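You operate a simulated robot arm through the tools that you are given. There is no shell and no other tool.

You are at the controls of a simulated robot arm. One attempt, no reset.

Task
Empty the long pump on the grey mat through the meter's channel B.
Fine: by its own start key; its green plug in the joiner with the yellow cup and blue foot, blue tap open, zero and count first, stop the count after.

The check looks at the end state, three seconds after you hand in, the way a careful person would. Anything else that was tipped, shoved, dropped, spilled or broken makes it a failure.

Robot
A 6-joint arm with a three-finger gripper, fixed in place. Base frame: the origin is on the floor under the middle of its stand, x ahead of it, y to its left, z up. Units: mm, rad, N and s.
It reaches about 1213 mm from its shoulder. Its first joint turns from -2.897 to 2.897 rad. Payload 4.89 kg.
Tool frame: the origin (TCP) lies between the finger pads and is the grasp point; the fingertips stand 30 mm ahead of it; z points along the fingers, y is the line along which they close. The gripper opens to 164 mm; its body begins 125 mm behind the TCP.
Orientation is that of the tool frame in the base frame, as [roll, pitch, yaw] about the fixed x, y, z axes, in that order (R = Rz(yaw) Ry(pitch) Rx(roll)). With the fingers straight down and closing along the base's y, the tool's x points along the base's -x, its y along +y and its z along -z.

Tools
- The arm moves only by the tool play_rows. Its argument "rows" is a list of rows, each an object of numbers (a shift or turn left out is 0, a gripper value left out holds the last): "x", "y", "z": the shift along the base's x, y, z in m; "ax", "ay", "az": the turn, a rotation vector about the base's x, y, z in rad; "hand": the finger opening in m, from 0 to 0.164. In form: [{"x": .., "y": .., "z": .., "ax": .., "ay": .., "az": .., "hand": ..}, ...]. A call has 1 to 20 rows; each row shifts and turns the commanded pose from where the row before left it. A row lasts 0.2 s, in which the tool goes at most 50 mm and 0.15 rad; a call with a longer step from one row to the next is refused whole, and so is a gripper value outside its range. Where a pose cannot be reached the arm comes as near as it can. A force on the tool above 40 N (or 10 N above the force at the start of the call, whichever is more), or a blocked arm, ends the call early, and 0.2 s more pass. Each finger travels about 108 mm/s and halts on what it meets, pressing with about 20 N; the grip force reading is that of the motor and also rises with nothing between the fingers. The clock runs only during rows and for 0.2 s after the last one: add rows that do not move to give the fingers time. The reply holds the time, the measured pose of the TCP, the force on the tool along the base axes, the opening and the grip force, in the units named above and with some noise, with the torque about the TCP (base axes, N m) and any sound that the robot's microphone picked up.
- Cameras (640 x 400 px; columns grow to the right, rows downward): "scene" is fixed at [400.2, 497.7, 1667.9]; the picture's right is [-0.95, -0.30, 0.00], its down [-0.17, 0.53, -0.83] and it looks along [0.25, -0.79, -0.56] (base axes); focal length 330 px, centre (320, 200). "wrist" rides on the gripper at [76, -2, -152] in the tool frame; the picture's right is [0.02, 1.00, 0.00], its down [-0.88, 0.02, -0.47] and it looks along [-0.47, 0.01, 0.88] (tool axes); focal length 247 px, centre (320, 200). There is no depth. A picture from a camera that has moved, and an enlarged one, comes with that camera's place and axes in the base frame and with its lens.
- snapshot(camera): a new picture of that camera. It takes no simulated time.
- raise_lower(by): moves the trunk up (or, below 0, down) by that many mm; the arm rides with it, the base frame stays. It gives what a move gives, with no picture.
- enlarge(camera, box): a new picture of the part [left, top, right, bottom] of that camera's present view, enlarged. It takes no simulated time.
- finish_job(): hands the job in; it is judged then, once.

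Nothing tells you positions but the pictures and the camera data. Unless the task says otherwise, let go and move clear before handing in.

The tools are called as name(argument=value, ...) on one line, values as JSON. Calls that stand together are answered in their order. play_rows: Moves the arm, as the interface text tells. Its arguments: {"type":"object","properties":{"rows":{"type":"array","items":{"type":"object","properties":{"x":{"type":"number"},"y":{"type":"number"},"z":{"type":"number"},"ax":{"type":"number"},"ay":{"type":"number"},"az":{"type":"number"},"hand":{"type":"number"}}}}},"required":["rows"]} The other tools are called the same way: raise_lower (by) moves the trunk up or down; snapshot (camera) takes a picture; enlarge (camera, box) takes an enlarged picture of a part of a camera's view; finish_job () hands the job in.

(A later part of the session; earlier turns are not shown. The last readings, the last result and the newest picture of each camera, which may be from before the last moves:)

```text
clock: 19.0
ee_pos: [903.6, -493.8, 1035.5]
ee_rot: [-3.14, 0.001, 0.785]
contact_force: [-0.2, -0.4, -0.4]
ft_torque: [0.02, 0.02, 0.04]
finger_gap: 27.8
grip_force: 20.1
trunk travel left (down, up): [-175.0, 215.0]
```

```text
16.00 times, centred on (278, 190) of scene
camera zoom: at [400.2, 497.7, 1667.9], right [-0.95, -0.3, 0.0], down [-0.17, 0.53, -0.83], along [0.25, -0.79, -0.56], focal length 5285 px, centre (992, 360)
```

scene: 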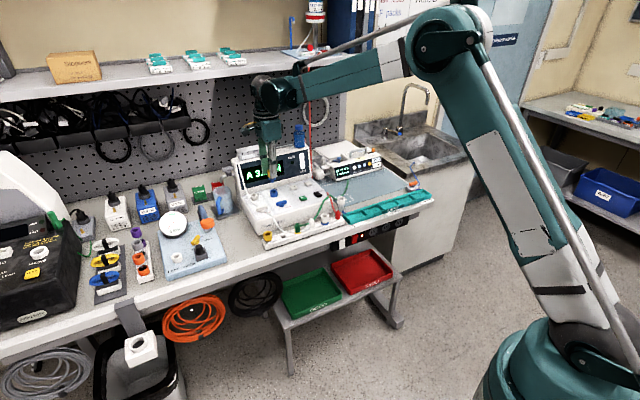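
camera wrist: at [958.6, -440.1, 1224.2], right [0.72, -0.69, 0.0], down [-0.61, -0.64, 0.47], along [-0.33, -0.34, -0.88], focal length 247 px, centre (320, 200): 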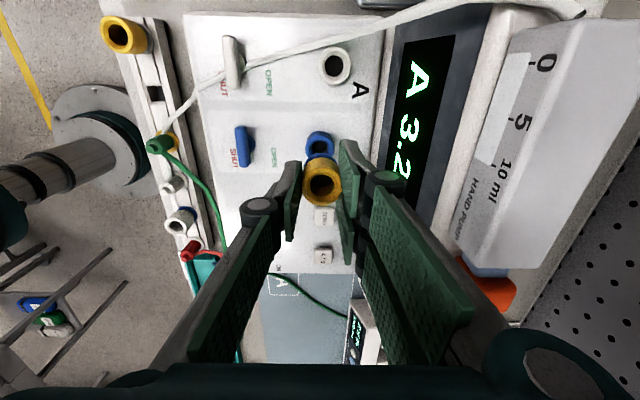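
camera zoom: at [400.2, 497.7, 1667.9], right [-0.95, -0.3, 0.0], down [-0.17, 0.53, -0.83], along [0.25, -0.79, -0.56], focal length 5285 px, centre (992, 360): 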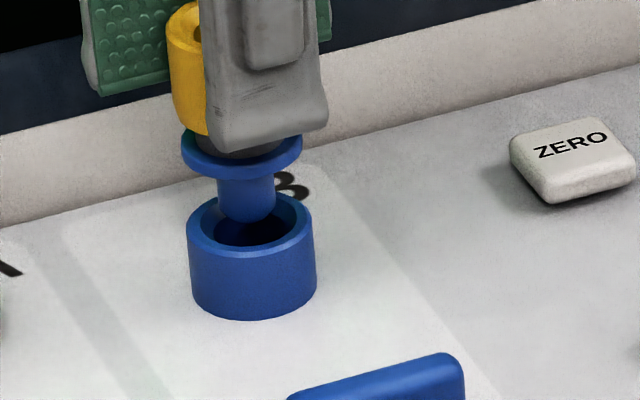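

Offsets are now about half a millimetre. One last small trim, then I'll lower the foot into the port, watching the force.

play_rows(rows=[{"x": -0.0001, "y": -0.0008}, {"z": -0.002}, {"z": -0.002}, {"z": -0.002}, {"z": -0.002}, {}])

enlarge(camera="wrist", box=[285, 130, 357, 210])

enlarge(camera="scene", box=[268, 178, 288, 202])

```text
clock: 20.4
ee_pos: [902.8, -494.7, 1026.9]
ee_rot: [-3.141, -0.001, 0.784]
contact_force: [0.5, 0.1, -1.0]
ft_torque: [0.04, 0.02, 0.03]
finger_gap: 27.3
grip_force: 19.4
trunk travel left (down, up): [-175.0, 215.0]
```

```text
5.00 times, centred on (321, 170) of wrist
camera zoom: at [957.2, -439.8, 1181.0], right [0.72, -0.69, 0.0], down [-0.61, -0.64, 0.47], along [-0.33, -0.34, -0.88], focal length 1235 px, centre (315, 350)
```

zoom: 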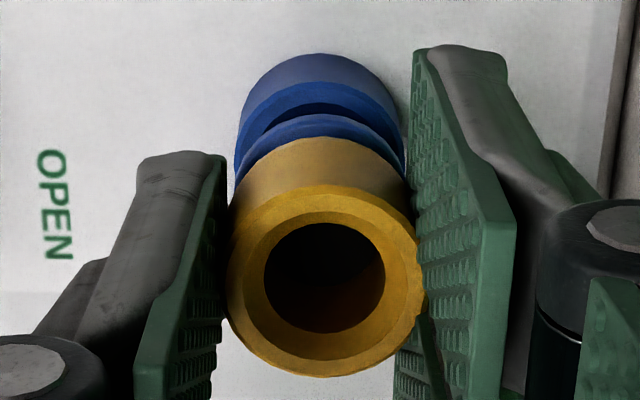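

```text
16.00 times, centred on (278, 190) of scene
camera zoom: at [400.2, 497.7, 1667.9], right [-0.95, -0.3, 0.0], down [-0.17, 0.53, -0.83], along [0.25, -0.79, -0.56], focal length 5285 px, centre (992, 360)
```

zoom: 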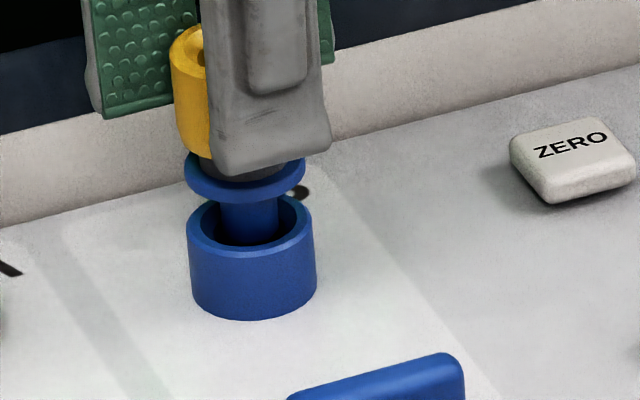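

The foot is inside the port mouth with no force. I'll continue down about 11 mm.

play_rows(rows=[{"z": -0.002}, {"z": -0.002}, {"z": -0.002}, {"z": -0.002}, {"z": -0.002}, {}])

enlarge(camera="scene", box=[268, 178, 288, 202])

enlarge(camera="wrist", box=[285, 130, 357, 210])

```text
clock: 21.8
ee_pos: [903.6, -495.8, 1019.4]
ee_rot: [3.141, 0.0, 0.786]
contact_force: [0.4, -0.2, -0.1]
ft_torque: [-0.01, 0.0, -0.02]
finger_gap: 27.4
grip_force: 20.0
trunk travel left (down, up): [-175.0, 215.0]
```

```text
16.00 times, centred on (278, 190) of scene
camera zoom: at [400.2, 497.7, 1667.9], right [-0.95, -0.3, 0.0], down [-0.17, 0.53, -0.83], along [0.25, -0.79, -0.56], focal length 5285 px, centre (992, 360)
```

zoom: 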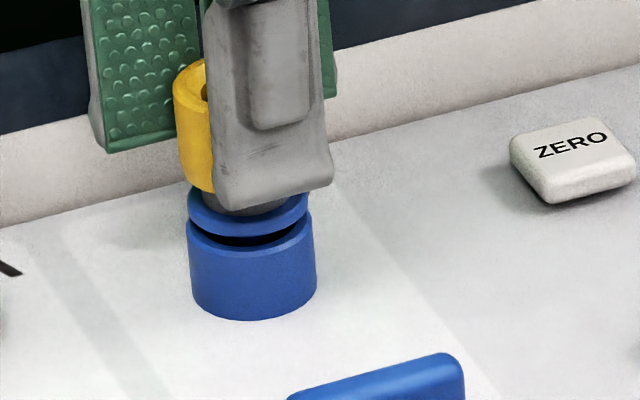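

```text
5.00 times, centred on (321, 170) of wrist
camera zoom: at [957.5, -440.1, 1170.9], right [0.72, -0.69, 0.0], down [-0.61, -0.64, 0.47], along [-0.33, -0.34, -0.88], focal length 1235 px, centre (315, 350)
```

zoom: 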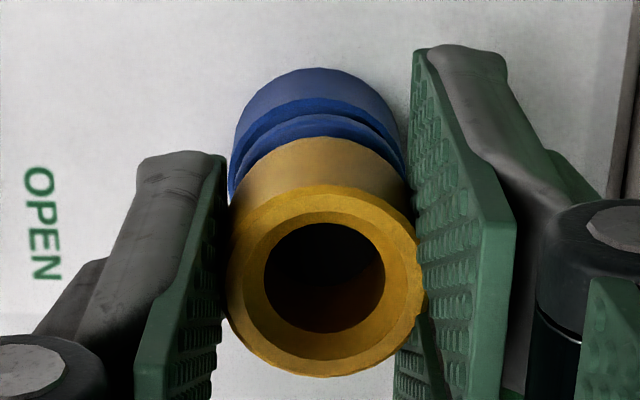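

The flange is a few millimetres above the rim. I'll lower until it seats.

play_rows(rows=[{"z": -0.0015}, {"z": -0.0015}, {"z": -0.0015}, {"z": -0.0015}, {}])

enlarge(camera="scene", box=[268, 178, 288, 202])

```text
clock: 23.0
ee_pos: [903.5, -492.2, 1014.3]
ee_rot: [3.14, 0.0, 0.786]
contact_force: [7.5, -2.3, 30.4]
ft_torque: [-0.3, -0.36, 0.05]
finger_gap: 27.2
grip_force: 20.3
trunk travel left (down, up): [-175.0, 215.0]
```

```text
16.00 times, centred on (278, 190) of scene
camera zoom: at [400.2, 497.7, 1667.9], right [-0.95, -0.3, 0.0], down [-0.17, 0.53, -0.83], along [0.25, -0.79, -0.56], focal length 5285 px, centre (992, 360)
```

zoom: 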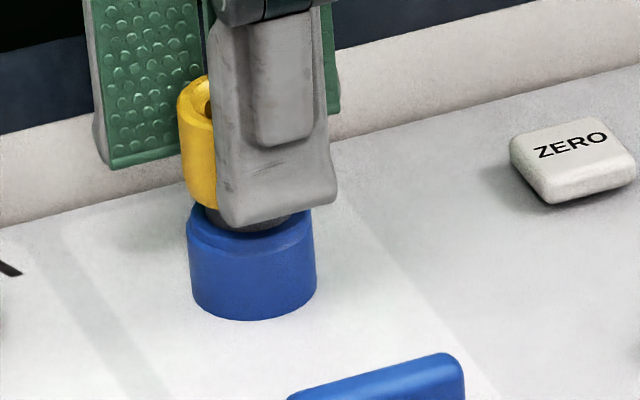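

Force shows 30 N: the flange is seated on the port. I'll ease up 1 mm to relieve the load, then open gently.

play_rows(rows=[{"z": 0.001}, {"hand": 0.032}, {"hand": 0.04}, {"hand": 0.05}, {}])

enlarge(camera="scene", box=[268, 178, 288, 202])

enlarge(camera="wrist", box=[270, 130, 370, 230])

```text
clock: 24.2
ee_pos: [903.8, -494.6, 1013.3]
ee_rot: [3.142, 0.001, 0.785]
contact_force: [-1.0, 0.3, 0.5]
ft_torque: [0.02, -0.02, -0.02]
finger_gap: 49.9
grip_force: 0.1
trunk travel left (down, up): [-175.0, 215.0]
```

```text
16.00 times, centred on (278, 190) of scene
camera zoom: at [400.2, 497.7, 1667.9], right [-0.95, -0.3, 0.0], down [-0.17, 0.53, -0.83], along [0.25, -0.79, -0.56], focal length 5285 px, centre (992, 360)
```

zoom: 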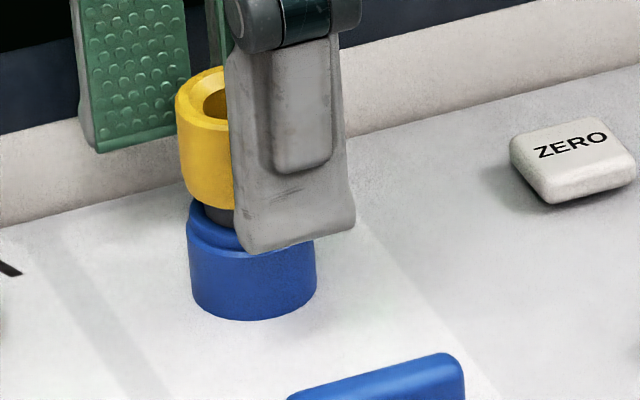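

```text
4.00 times, centred on (320, 180) of wrist
camera zoom: at [956.8, -440.3, 1165.2], right [0.72, -0.69, 0.0], down [-0.61, -0.64, 0.47], along [-0.33, -0.34, -0.88], focal length 988 px, centre (320, 280)
```

zoom: 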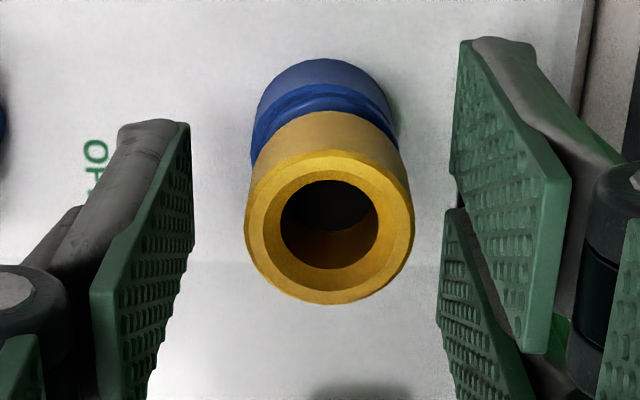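

The joiner stands upright in port B, cup top near z ≈ 999. Now I rise and move over to the green plug (about (756, -363)).

play_rows(rows=[{"z": 0.015}, {"z": 0.025}, {"z": 0.025}, {"x": -0.012, "y": 0.01}, {"x": -0.024, "y": 0.021}, {"x": -0.024, "y": 0.021}, {"x": -0.024, "y": 0.021}, {"x": -0.024, "y": 0.021}, {"x": -0.024, "y": 0.021, "z": -0.01}, {"x": -0.014, "y": 0.015, "z": -0.02}, {"z": -0.02}, {}])

snapshot(camera="wrist")

enlarge(camera="wrist", box=[260, 90, 400, 210])

enlarge(camera="scene", box=[270, 195, 330, 245])

enlarge(camera="scene", box=[255, 165, 315, 215])

```text
clock: 26.8
ee_pos: [759.1, -365.1, 1027.2]
ee_rot: [-3.141, 0.0, 0.783]
contact_force: [0.4, 0.1, 1.2]
ft_torque: [-0.01, -0.02, 0.02]
finger_gap: 49.9
grip_force: 0.1
trunk travel left (down, up): [-175.0, 215.0]
```

```text
taken
camera wrist: at [811.5, -309.4, 1180.4], right [0.72, -0.69, 0.0], down [-0.61, -0.64, 0.47], along [-0.33, -0.34, -0.88], focal length 247 px, centre (320, 200)
```

wrist: 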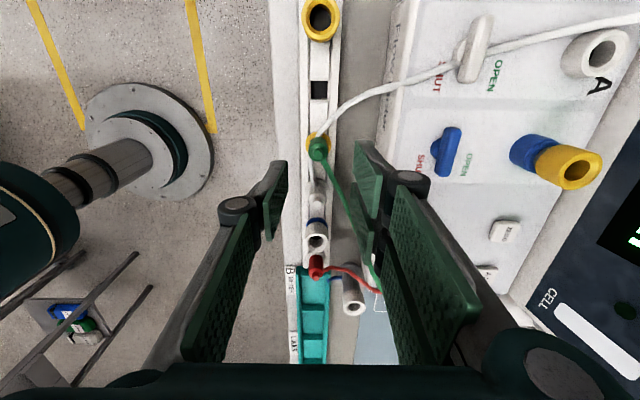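

```text
3.33 times, centred on (330, 150) of wrist
camera zoom: at [811.5, -309.4, 1180.4], right [0.72, -0.69, 0.0], down [-0.61, -0.64, 0.47], along [-0.33, -0.34, -0.88], focal length 823 px, centre (287, 367)
```

zoom: 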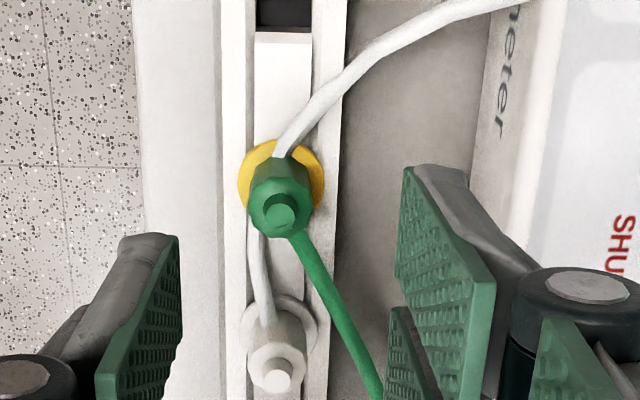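

```text
8.00 times, centred on (300, 220) of scene
camera zoom: at [400.2, 497.7, 1667.9], right [-0.95, -0.3, 0.0], down [-0.17, 0.53, -0.83], along [0.25, -0.79, -0.56], focal length 2642 px, centre (480, 40)
```

zoom: 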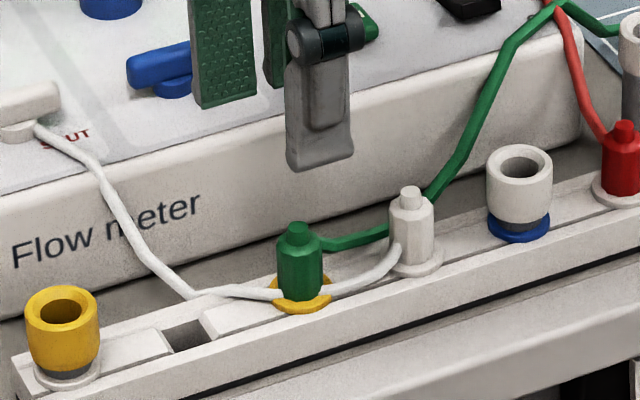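

```text
8.00 times, centred on (285, 190) of scene
camera zoom: at [400.2, 497.7, 1667.9], right [-0.95, -0.3, 0.0], down [-0.17, 0.53, -0.83], along [0.25, -0.79, -0.56], focal length 2642 px, centre (600, 280)
```

zoom: 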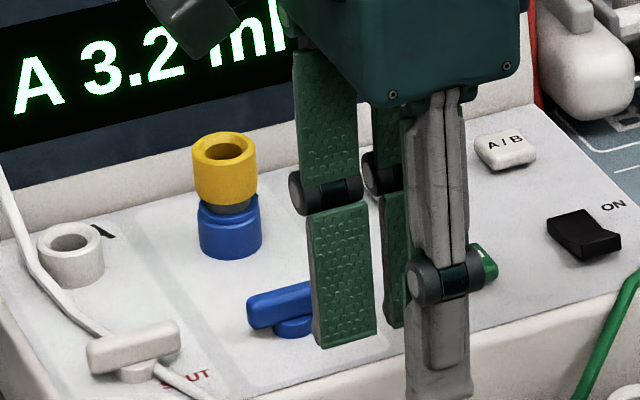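

The green plug's nub top is at about (758, -363, 938); the body is about 20 mm wide. I'll centre and descend, with one check before closing.

play_rows(rows=[{"x": -0.0014, "y": 0.002, "z": -0.015}, {"z": -0.015}, {"z": -0.015}, {"z": -0.012}, {"z": -0.008}, {}])

enlarge(camera="wrist", box=[260, 110, 400, 230])

enlarge(camera="scene", box=[270, 195, 330, 245])

```text
clock: 28.2
ee_pos: [757.2, -364.4, 962.6]
ee_rot: [3.141, 0.001, 0.785]
contact_force: [0.1, 0.3, -1.4]
ft_torque: [0.01, 0.0, 0.0]
finger_gap: 50.2
grip_force: 0.1
trunk travel left (down, up): [-175.0, 215.0]
```

```text
3.33 times, centred on (330, 170) of wrist
camera zoom: at [809.1, -309.2, 1115.8], right [0.72, -0.69, 0.0], down [-0.61, -0.64, 0.47], along [-0.33, -0.34, -0.88], focal length 823 px, centre (287, 300)
```

zoom: 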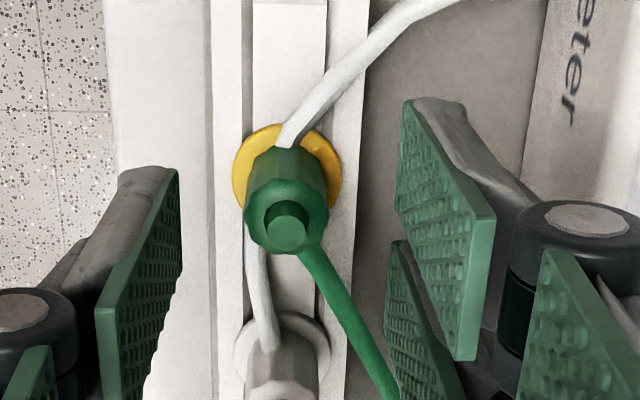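

```text
8.00 times, centred on (300, 220) of scene
camera zoom: at [400.2, 497.7, 1667.9], right [-0.95, -0.3, 0.0], down [-0.17, 0.53, -0.83], along [0.25, -0.79, -0.56], focal length 2642 px, centre (480, 40)
```

zoom: 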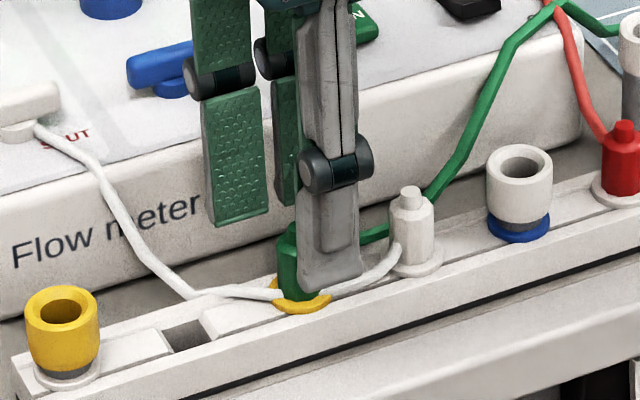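

Well centred. I'll descend 20 mm so the tips are just above the yellow flange, then close.

play_rows(rows=[{"z": -0.01}, {"z": -0.01}, {}, {"hand": 0.035}, {"hand": 0.02}, {"hand": 0.012}, {}, {}])

enlarge(camera="wrist", box=[260, 110, 400, 230])

enlarge(camera="scene", box=[270, 195, 330, 245])

```text
clock: 30.0
ee_pos: [755.7, -363.1, 943.7]
ee_rot: [-3.141, 0.002, 0.785]
contact_force: [-0.7, 0.3, -0.4]
ft_torque: [-0.01, -0.03, -0.01]
finger_gap: 17.4
grip_force: 20.0
trunk travel left (down, up): [-175.0, 215.0]
```

```text
3.33 times, centred on (330, 170) of wrist
camera zoom: at [809.6, -308.4, 1095.0], right [0.72, -0.69, 0.0], down [-0.61, -0.64, 0.47], along [-0.33, -0.34, -0.88], focal length 823 px, centre (287, 300)
```

zoom: 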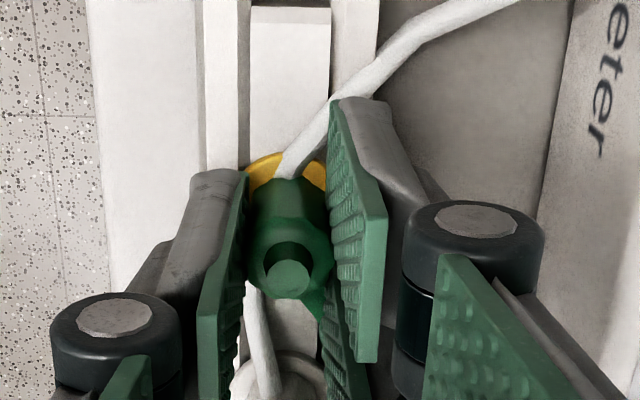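

```text
8.00 times, centred on (300, 220) of scene
camera zoom: at [400.2, 497.7, 1667.9], right [-0.95, -0.3, 0.0], down [-0.17, 0.53, -0.83], along [0.25, -0.79, -0.56], focal length 2642 px, centre (480, 40)
```

zoom: 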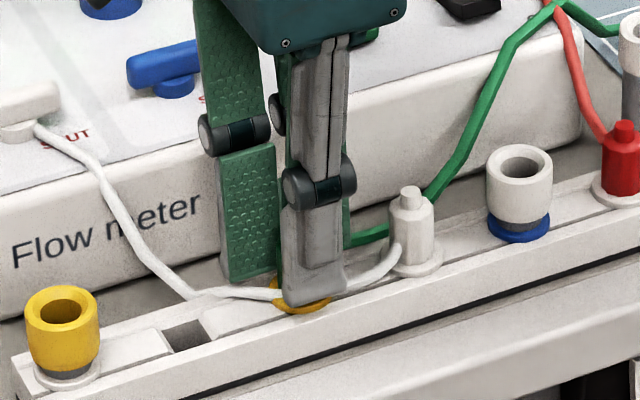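

Gripped (17.4 mm). I'll lift straight up out of the parking hole and check.

play_rows(rows=[{"z": 0.004}, {"z": 0.006}, {"z": 0.01}, {"z": 0.02}, {"z": 0.02}, {"z": 0.025}, {"z": 0.025}, {"z": 0.025}, {}])

enlarge(camera="wrist", box=[260, 110, 400, 230])

enlarge(camera="scene", box=[260, 150, 350, 240])

```text
clock: 32.0
ee_pos: [757.3, -362.8, 1078.5]
ee_rot: [3.141, 0.001, 0.786]
contact_force: [-1.5, 0.7, 0.7]
ft_torque: [0.02, -0.02, 0.03]
finger_gap: 17.4
grip_force: 19.8
trunk travel left (down, up): [-175.0, 215.0]
```

```text
3.33 times, centred on (330, 170) of wrist
camera zoom: at [809.2, -307.6, 1231.2], right [0.72, -0.69, 0.0], down [-0.61, -0.64, 0.47], along [-0.33, -0.34, -0.88], focal length 823 px, centre (287, 300)
```

zoom: 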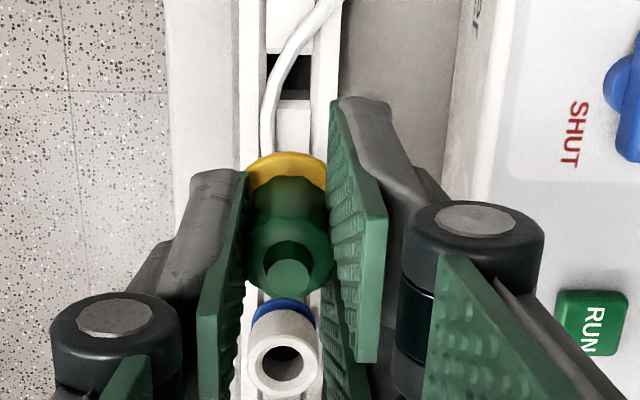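

```text
4.44 times, centred on (305, 195) of scene
camera zoom: at [400.2, 497.7, 1667.9], right [-0.95, -0.3, 0.0], down [-0.17, 0.53, -0.83], along [0.25, -0.79, -0.56], focal length 1468 px, centre (387, 222)
```

zoom: 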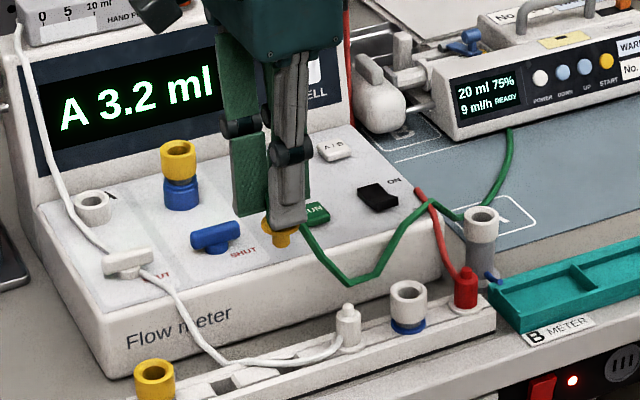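

The green plug (yellow foot) is up and its tube follows. I'll carry it over the seated joiner at about (904.6, -495.5).

play_rows(rows=[{"x": 0.012, "y": -0.011}, {"x": 0.024, "y": -0.0215}, {"x": 0.028, "y": -0.025}, {"x": 0.028, "y": -0.025}, {"x": 0.028, "y": -0.025}, {"x": 0.0173, "y": -0.016}, {"x": 0.01, "y": -0.0092}, {}])

enlarge(camera="wrist", box=[285, 130, 357, 210])

enlarge(camera="scene", box=[255, 150, 300, 195])

snapshot(camera="scene")

```text
clock: 33.8
ee_pos: [901.5, -496.0, 1076.4]
ee_rot: [3.141, 0.0, 0.786]
contact_force: [0.8, -0.8, 0.2]
ft_torque: [0.03, 0.03, -0.02]
finger_gap: 17.8
grip_force: 20.1
trunk travel left (down, up): [-175.0, 215.0]
```

```text
5.00 times, centred on (321, 170) of wrist
camera zoom: at [954.7, -441.2, 1229.8], right [0.72, -0.69, 0.0], down [-0.61, -0.64, 0.47], along [-0.33, -0.34, -0.88], focal length 1235 px, centre (315, 350)
```

zoom: 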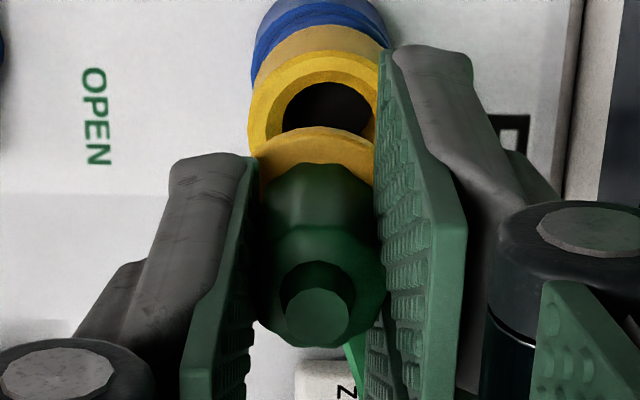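

```text
8.89 times, centred on (278, 172) of scene
camera zoom: at [400.2, 497.7, 1667.9], right [-0.95, -0.3, 0.0], down [-0.17, 0.53, -0.83], along [0.25, -0.79, -0.56], focal length 2936 px, centre (698, 444)
```

zoom: 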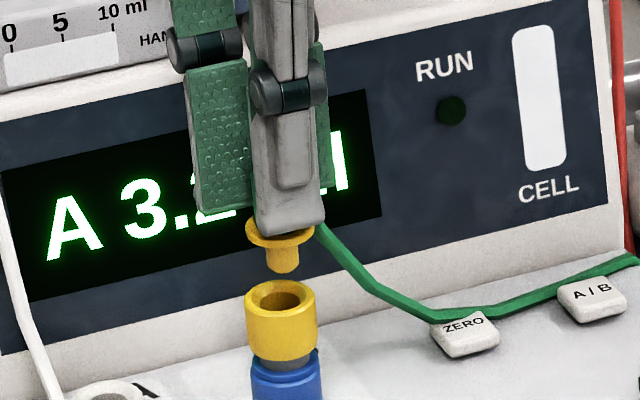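

```text
taken
```

scene: 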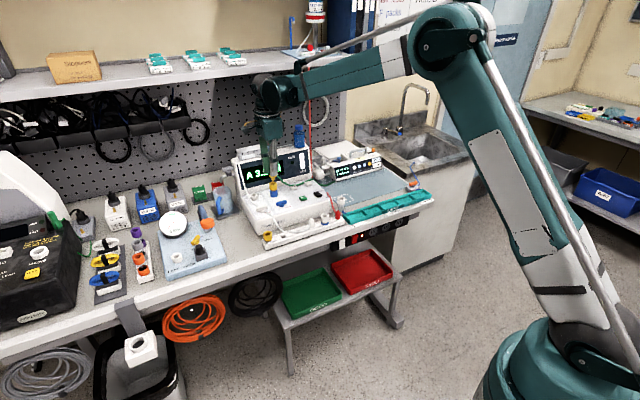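

The plug hangs just above the yellow cup; the views say shift about 2 mm toward the housing and 1.1 mm along +e. I'll apply that and lower a bit.

play_rows(rows=[{"x": 0.0023, "y": -0.0006}, {"z": -0.004}, {"z": -0.004}, {}, {}])

enlarge(camera="wrist", box=[285, 120, 357, 200])

enlarge(camera="scene", box=[268, 170, 288, 194])

```text
clock: 35.0
ee_pos: [906.8, -496.8, 1069.0]
ee_rot: [3.141, -0.001, 0.786]
contact_force: [0.9, 0.0, 0.0]
ft_torque: [0.02, 0.04, -0.01]
finger_gap: 17.6
grip_force: 20.3
trunk travel left (down, up): [-175.0, 215.0]
```

```text
5.00 times, centred on (321, 160) of wrist
camera zoom: at [958.6, -441.2, 1222.0], right [0.72, -0.69, 0.0], down [-0.61, -0.64, 0.47], along [-0.33, -0.34, -0.88], focal length 1235 px, centre (315, 400)
```

zoom: 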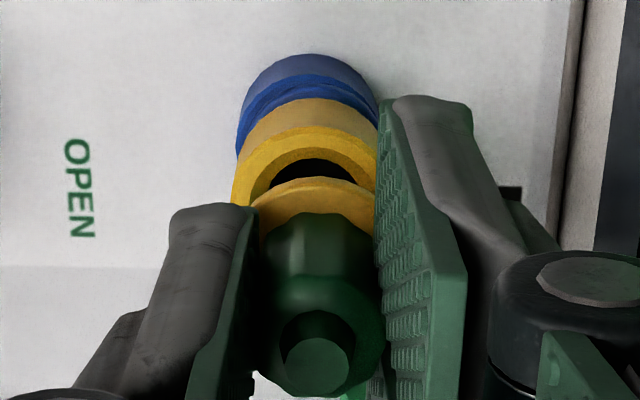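

```text
16.00 times, centred on (278, 182) of scene
camera zoom: at [400.2, 497.7, 1667.9], right [-0.95, -0.3, 0.0], down [-0.17, 0.53, -0.83], along [0.25, -0.79, -0.56], focal length 5285 px, centre (992, 488)
```

zoom: 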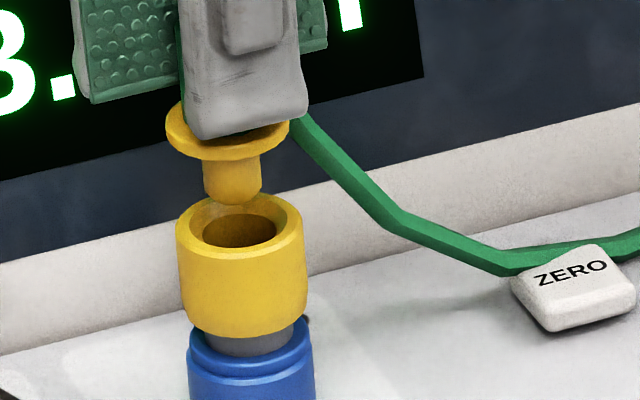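

It overshot slightly; now I need about -1.6 mm in depth and -0.9 mm along the bench. I'll correct and let it settle.

play_rows(rows=[{"x": -0.0017, "y": 0.0005}, {}, {}, {}])

enlarge(camera="wrist", box=[285, 120, 357, 200])

enlarge(camera="scene", box=[268, 170, 288, 194])

```text
clock: 36.0
ee_pos: [904.3, -495.5, 1068.9]
ee_rot: [3.141, 0.0, 0.785]
contact_force: [0.1, -0.1, -0.4]
ft_torque: [0.02, -0.01, 0.01]
finger_gap: 17.4
grip_force: 20.0
trunk travel left (down, up): [-175.0, 215.0]
```

```text
5.00 times, centred on (321, 160) of wrist
camera zoom: at [956.9, -440.4, 1222.1], right [0.72, -0.69, 0.0], down [-0.61, -0.64, 0.47], along [-0.33, -0.34, -0.88], focal length 1235 px, centre (315, 400)
```

zoom: 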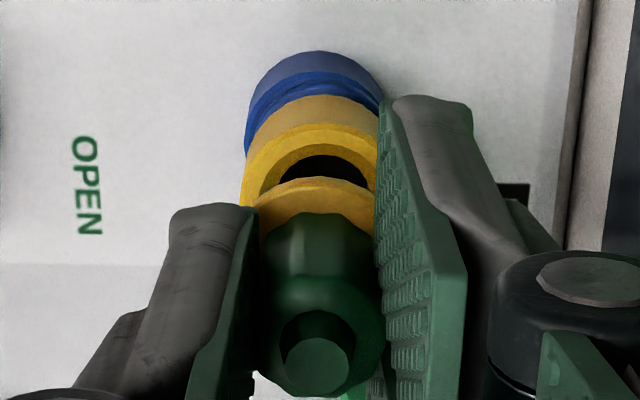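

```text
16.00 times, centred on (278, 182) of scene
camera zoom: at [400.2, 497.7, 1667.9], right [-0.95, -0.3, 0.0], down [-0.17, 0.53, -0.83], along [0.25, -0.79, -0.56], focal length 5285 px, centre (992, 488)
```

zoom: 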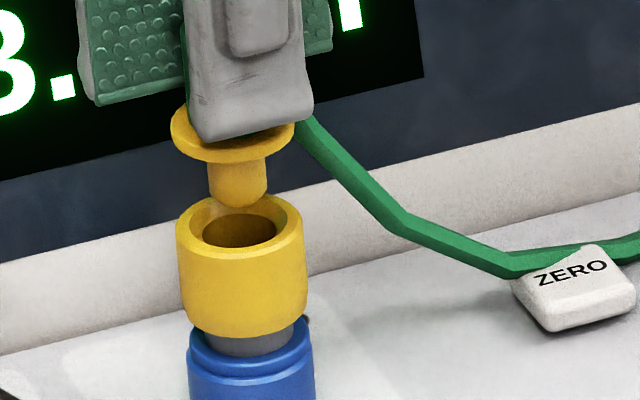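

Aligned in both views. Lowering 10 mm with small steps.

play_rows(rows=[{"z": -0.0025}, {"z": -0.0025}, {"z": -0.0025}, {"z": -0.0025}, {}, {}])

enlarge(camera="wrist", box=[285, 120, 357, 200])

enlarge(camera="scene", box=[268, 170, 288, 194])

```text
clock: 37.4
ee_pos: [905.1, -496.0, 1060.9]
ee_rot: [3.141, 0.002, 0.784]
contact_force: [0.3, 0.1, -0.7]
ft_torque: [-0.03, -0.03, -0.02]
finger_gap: 17.3
grip_force: 19.7
trunk travel left (down, up): [-175.0, 215.0]
```

```text
5.00 times, centred on (321, 160) of wrist
camera zoom: at [957.0, -441.3, 1213.0], right [0.72, -0.69, 0.0], down [-0.61, -0.64, 0.47], along [-0.33, -0.34, -0.88], focal length 1235 px, centre (315, 400)
```

zoom: 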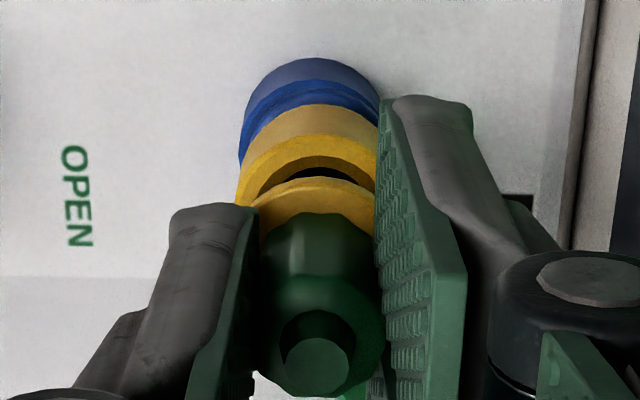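

```text
16.00 times, centred on (278, 182) of scene
camera zoom: at [400.2, 497.7, 1667.9], right [-0.95, -0.3, 0.0], down [-0.17, 0.53, -0.83], along [0.25, -0.79, -0.56], focal length 5285 px, centre (992, 488)
```

zoom: 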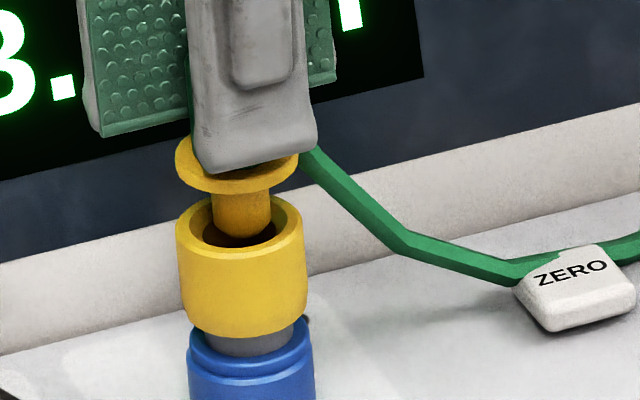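

The foot is entering the cup. Continue down about 11 mm.

play_rows(rows=[{"z": -0.0025}, {"z": -0.0025}, {"z": -0.002}, {"z": -0.002}, {"z": -0.002}, {}, {}])

enlarge(camera="scene", box=[268, 170, 288, 194])

enlarge(camera="wrist", box=[285, 120, 357, 200])

```text
clock: 39.0
ee_pos: [904.1, -496.0, 1050.4]
ee_rot: [3.14, 0.0, 0.787]
contact_force: [0.4, 0.5, -0.3]
ft_torque: [0.03, -0.05, 0.0]
finger_gap: 17.3
grip_force: 19.6
trunk travel left (down, up): [-175.0, 215.0]
```

```text
16.00 times, centred on (278, 182) of scene
camera zoom: at [400.2, 497.7, 1667.9], right [-0.95, -0.3, 0.0], down [-0.17, 0.53, -0.83], along [0.25, -0.79, -0.56], focal length 5285 px, centre (992, 488)
```

zoom: 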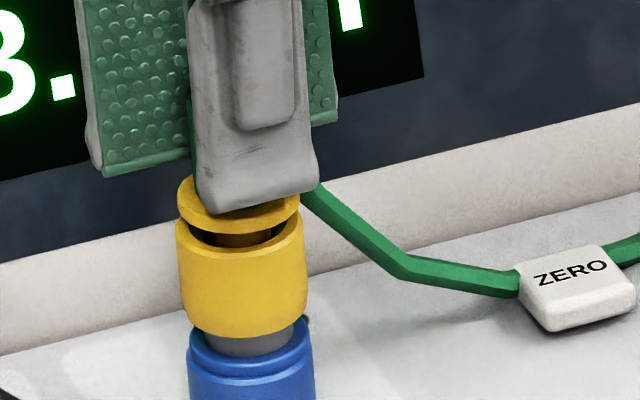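

```text
5.00 times, centred on (321, 160) of wrist
camera zoom: at [957.1, -440.7, 1202.3], right [0.72, -0.69, 0.0], down [-0.61, -0.64, 0.47], along [-0.33, -0.34, -0.88], focal length 1235 px, centre (315, 400)
```

zoom: 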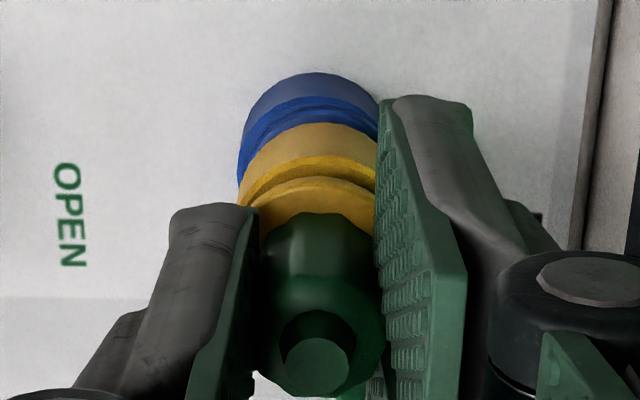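

About 5 mm left. Lowering until it seats.

play_rows(rows=[{"z": -0.0015}, {"z": -0.0015}, {"z": -0.0015}, {"z": -0.0015}, {}])

enlarge(camera="scene", box=[268, 170, 288, 194])

```text
clock: 40.2
ee_pos: [905.3, -495.5, 1043.5]
ee_rot: [-3.141, 0.0, 0.786]
contact_force: [0.3, -0.2, 8.7]
ft_torque: [-0.04, 0.0, -0.01]
finger_gap: 17.5
grip_force: 19.5
trunk travel left (down, up): [-175.0, 215.0]
```

```text
16.00 times, centred on (278, 182) of scene
camera zoom: at [400.2, 497.7, 1667.9], right [-0.95, -0.3, 0.0], down [-0.17, 0.53, -0.83], along [0.25, -0.79, -0.56], focal length 5285 px, centre (992, 488)
```

zoom: 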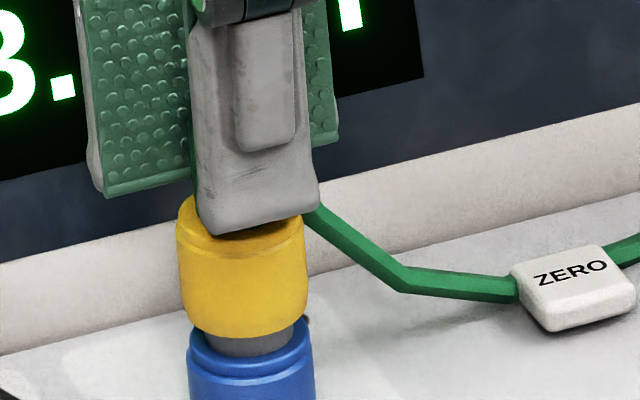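

Seating contact (8.7 N). I'll press 1 mm more to be sure, ease off, then open.

play_rows(rows=[{"z": -0.001}, {}, {"z": 0.001}, {"hand": 0.024}, {"hand": 0.034}, {"hand": 0.044}, {}])

enlarge(camera="scene", box=[268, 170, 288, 194])

enlarge(camera="wrist", box=[270, 120, 370, 220])

```text
clock: 41.8
ee_pos: [904.5, -495.2, 1043.0]
ee_rot: [-3.141, 0.0, 0.785]
contact_force: [0.7, 0.1, 0.4]
ft_torque: [0.0, -0.02, 0.0]
finger_gap: 43.7
grip_force: 0.2
trunk travel left (down, up): [-175.0, 215.0]
```

```text
16.00 times, centred on (278, 182) of scene
camera zoom: at [400.2, 497.7, 1667.9], right [-0.95, -0.3, 0.0], down [-0.17, 0.53, -0.83], along [0.25, -0.79, -0.56], focal length 5285 px, centre (992, 488)
```

zoom: 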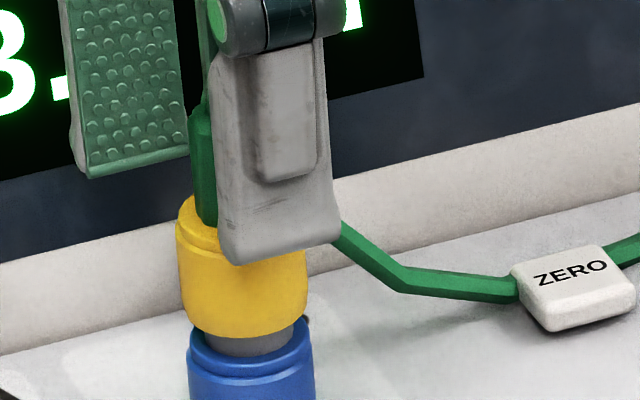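

```text
4.00 times, centred on (320, 170) of wrist
camera zoom: at [957.6, -441.3, 1195.7], right [0.72, -0.69, 0.0], down [-0.61, -0.64, 0.47], along [-0.33, -0.34, -0.88], focal length 988 px, centre (320, 320)
```

zoom: 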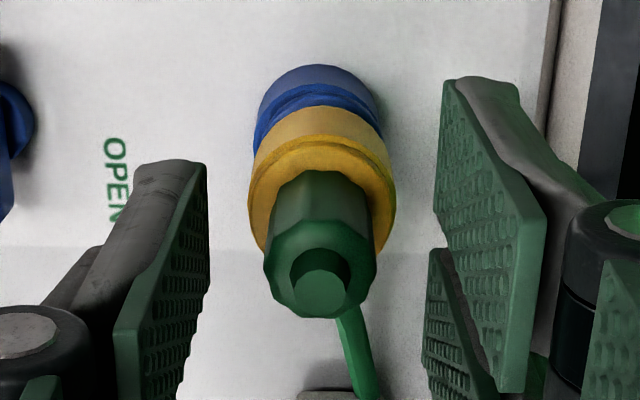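

The green plug sits in the yellow cup on port B. I rise clear and look closely at the blue tap to understand its shut/open positions.

play_rows(rows=[{"z": 0.012}, {"z": 0.02}, {"z": 0.02}, {"z": 0.015}, {"x": -0.015, "y": 0.015}, {"x": -0.02, "y": 0.02}, {"x": -0.012, "y": 0.012}, {}])

snapshot(camera="wrist")

enlarge(camera="wrist", box=[180, 60, 400, 220])

enlarge(camera="scene", box=[255, 175, 305, 215])

enlarge(camera="scene", box=[180, 215, 240, 265])

```text
clock: 43.6
ee_pos: [857.1, -449.0, 1109.6]
ee_rot: [3.141, 0.001, 0.784]
contact_force: [0.1, 0.0, 0.5]
ft_torque: [-0.06, -0.08, -0.01]
finger_gap: 43.9
grip_force: 0.1
trunk travel left (down, up): [-175.0, 215.0]
```

```text
taken
camera wrist: at [909.7, -393.7, 1262.6], right [0.72, -0.69, 0.0], down [-0.61, -0.64, 0.47], along [-0.33, -0.34, -0.88], focal length 247 px, centre (320, 200)
```

wrist: 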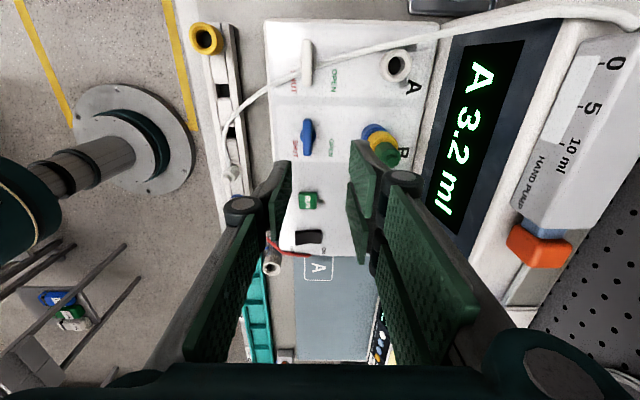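

```text
2.50 times, centred on (290, 140) of wrist
camera zoom: at [909.7, -393.7, 1262.6], right [0.72, -0.69, 0.0], down [-0.61, -0.64, 0.47], along [-0.33, -0.34, -0.88], focal length 617 px, centre (395, 350)
```

zoom: 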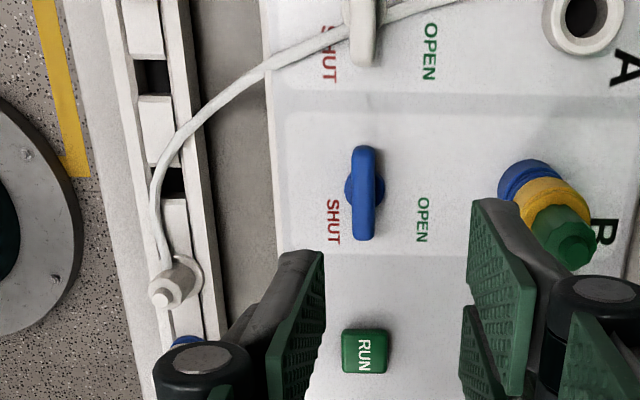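

```text
10.00 times, centred on (280, 195) of scene
camera zoom: at [400.2, 497.7, 1667.9], right [-0.95, -0.3, 0.0], down [-0.17, 0.53, -0.83], along [0.25, -0.79, -0.56], focal length 3303 px, centre (720, 250)
```

zoom: 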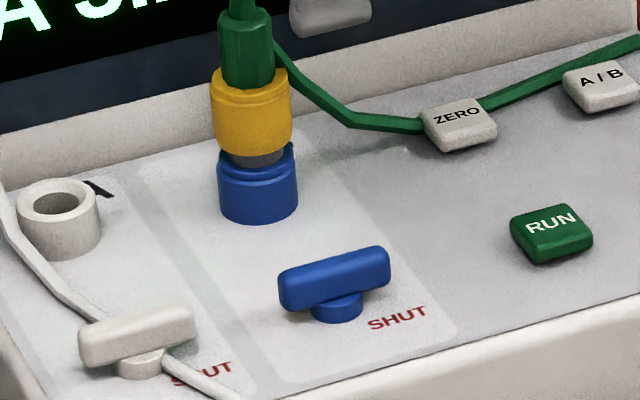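

```text
8.00 times, centred on (210, 240) of scene
camera zoom: at [400.2, 497.7, 1667.9], right [-0.95, -0.3, 0.0], down [-0.17, 0.53, -0.83], along [0.25, -0.79, -0.56], focal length 2642 px, centre (1200, -120)
```

zoom: 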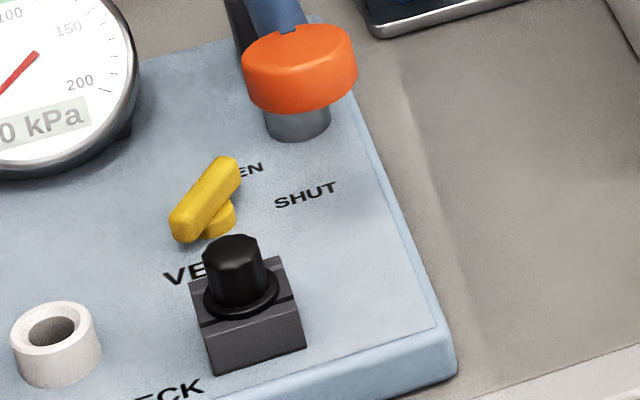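

The leak-check vent shows the convention: handle across (toward -e) = SHUT, turned toward the OPEN mark behind = open. So the blue bar must turn counter-clockwise (its -e end toward the housing). I'll move above the tap at about (847.7, -435.6).

play_rows(rows=[{"x": -0.005, "y": 0.007}, {"x": -0.0044, "y": 0.0064}, {"z": -0.025}, {"z": -0.025}, {"z": -0.015}, {}, {}])

enlarge(camera="wrist", box=[260, 90, 400, 210])

enlarge(camera="scene", box=[255, 175, 305, 215])

```text
clock: 45.2
ee_pos: [847.9, -433.3, 1045.2]
ee_rot: [-3.142, -0.002, 0.785]
contact_force: [0.6, -0.7, 0.1]
ft_torque: [0.03, 0.02, -0.03]
finger_gap: 43.9
grip_force: 0.0
trunk travel left (down, up): [-175.0, 215.0]
```

```text
3.33 times, centred on (330, 150) of wrist
camera zoom: at [900.7, -379.1, 1198.3], right [0.72, -0.69, 0.0], down [-0.61, -0.64, 0.47], along [-0.33, -0.34, -0.88], focal length 823 px, centre (287, 367)
```

zoom: 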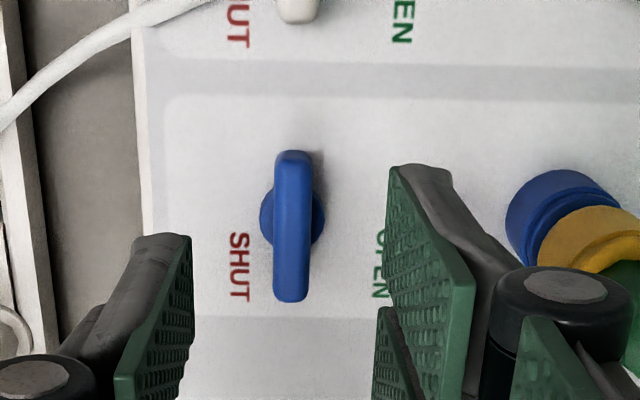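

```text
10.00 times, centred on (280, 195) of scene
camera zoom: at [400.2, 497.7, 1667.9], right [-0.95, -0.3, 0.0], down [-0.17, 0.53, -0.83], along [0.25, -0.79, -0.56], focal length 3303 px, centre (720, 250)
```

zoom: 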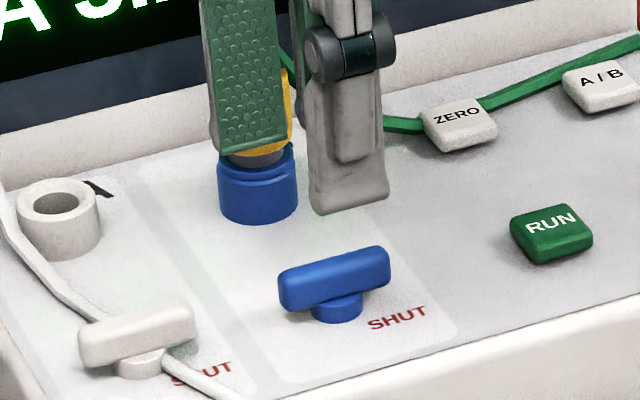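

The bar is 1.3 mm further toward the housing; there's plenty of room to the joiner (82 mm). I'll centre, narrow to 34 mm and descend to z ≈ 981, then close on the bar.

play_rows(rows=[{"y": -0.0018, "hand": 0.034}, {"z": -0.015}, {"z": -0.015}, {"z": -0.015}, {"z": -0.01}, {"z": -0.005}, {}, {}])

enlarge(camera="wrist", box=[260, 110, 400, 230])

enlarge(camera="scene", box=[255, 175, 305, 215])

```text
clock: 47.0
ee_pos: [848.2, -436.5, 984.2]
ee_rot: [3.141, 0.001, 0.786]
contact_force: [-0.2, 0.8, -0.1]
ft_torque: [0.01, -0.01, 0.03]
finger_gap: 33.9
grip_force: 0.1
trunk travel left (down, up): [-175.0, 215.0]
```

```text
3.33 times, centred on (330, 170) of wrist
camera zoom: at [901.7, -381.7, 1138.1], right [0.72, -0.69, 0.0], down [-0.61, -0.64, 0.47], along [-0.33, -0.34, -0.88], focal length 823 px, centre (287, 300)
```

zoom: 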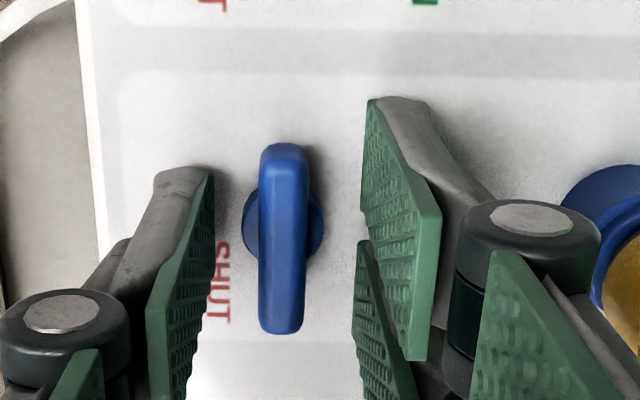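

```text
10.00 times, centred on (280, 195) of scene
camera zoom: at [400.2, 497.7, 1667.9], right [-0.95, -0.3, 0.0], down [-0.17, 0.53, -0.83], along [0.25, -0.79, -0.56], focal length 3303 px, centre (720, 250)
```

zoom: 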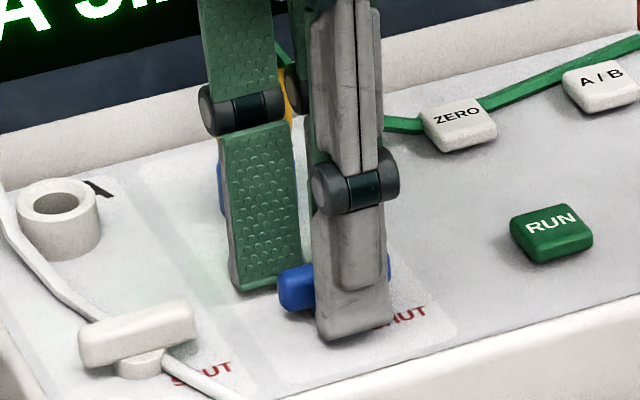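

Bar is nicely between the pads. Small shift of -1 mm in depth, 3 mm lower, then close.

play_rows(rows=[{"x": -0.0007, "y": 0.0007, "z": -0.0015}, {"z": -0.0015}, {}, {"hand": 0.02}, {"hand": 0.006}, {}, {}])

enlarge(camera="wrist", box=[260, 110, 400, 230])

```text
clock: 48.6
ee_pos: [846.5, -435.6, 981.8]
ee_rot: [-3.141, -0.001, 0.785]
contact_force: [3.0, -2.5, 1.8]
ft_torque: [-0.09, -0.05, 0.08]
finger_gap: 18.3
grip_force: 44.8
trunk travel left (down, up): [-175.0, 215.0]
```

```text
3.33 times, centred on (330, 170) of wrist
camera zoom: at [900.2, -381.4, 1134.3], right [0.72, -0.69, 0.0], down [-0.61, -0.64, 0.47], along [-0.33, -0.34, -0.88], focal length 823 px, centre (287, 300)
```

zoom: 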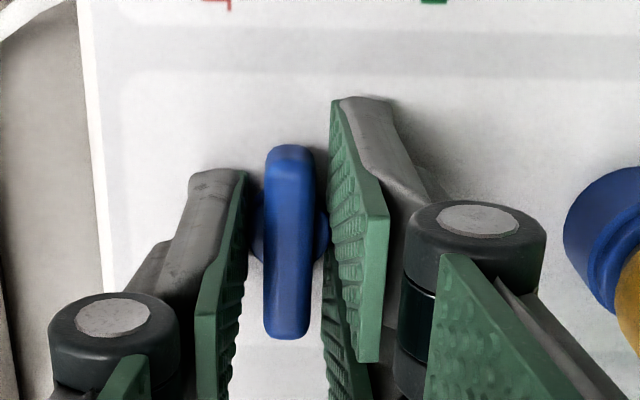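

The gap of 18.3 mm means I'm gripping the round stem below the bar. I'll open, raise 5 mm and close again on the bar only.

play_rows(rows=[{"hand": 0.034}, {}, {"z": 0.003}, {"z": 0.003}, {}, {"hand": 0.02}, {"hand": 0.006}, {}, {}])

enlarge(camera="wrist", box=[260, 110, 400, 230])

enlarge(camera="scene", box=[255, 175, 305, 215])

```text
clock: 50.6
ee_pos: [848.7, -436.9, 988.6]
ee_rot: [-3.141, -0.002, 0.784]
contact_force: [4.0, -3.6, 1.9]
ft_torque: [-0.15, -0.05, 0.03]
finger_gap: 10.7
grip_force: 45.1
trunk travel left (down, up): [-175.0, 215.0]
```

```text
3.33 times, centred on (330, 170) of wrist
camera zoom: at [900.4, -381.7, 1140.4], right [0.72, -0.69, 0.0], down [-0.61, -0.64, 0.47], along [-0.33, -0.34, -0.88], focal length 823 px, centre (287, 300)
```

zoom: 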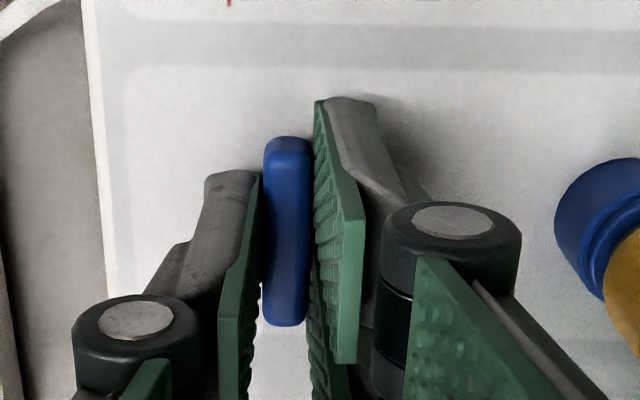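

```text
10.00 times, centred on (280, 195) of scene
camera zoom: at [400.2, 497.7, 1667.9], right [-0.95, -0.3, 0.0], down [-0.17, 0.53, -0.83], along [0.25, -0.79, -0.56], focal length 3303 px, centre (720, 250)
```

zoom: 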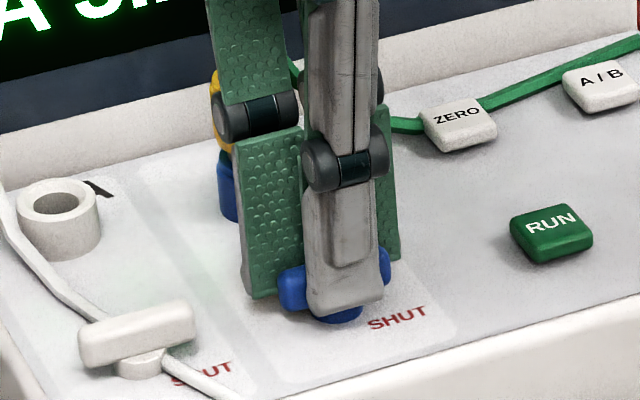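

The bar is gripped (10.7 mm). I'll turn counter-clockwise a little first and check the torque.

play_rows(rows=[{"az": 0.06}, {"az": 0.08}, {"az": 0.08}, {"az": 0.08}, {}])

enlarge(camera="scene", box=[255, 175, 305, 215])

```text
clock: 51.8
ee_pos: [846.5, -436.2, 986.6]
ee_rot: [3.141, 0.0, 1.087]
contact_force: [2.0, 0.8, -4.0]
ft_torque: [-0.13, 0.05, -0.05]
finger_gap: 11.0
grip_force: 45.1
trunk travel left (down, up): [-175.0, 215.0]
```

```text
10.00 times, centred on (280, 195) of scene
camera zoom: at [400.2, 497.7, 1667.9], right [-0.95, -0.3, 0.0], down [-0.17, 0.53, -0.83], along [0.25, -0.79, -0.56], focal length 3303 px, centre (720, 250)
```

zoom: 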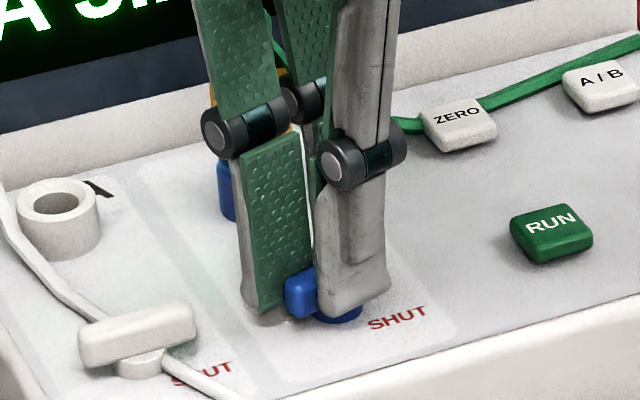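

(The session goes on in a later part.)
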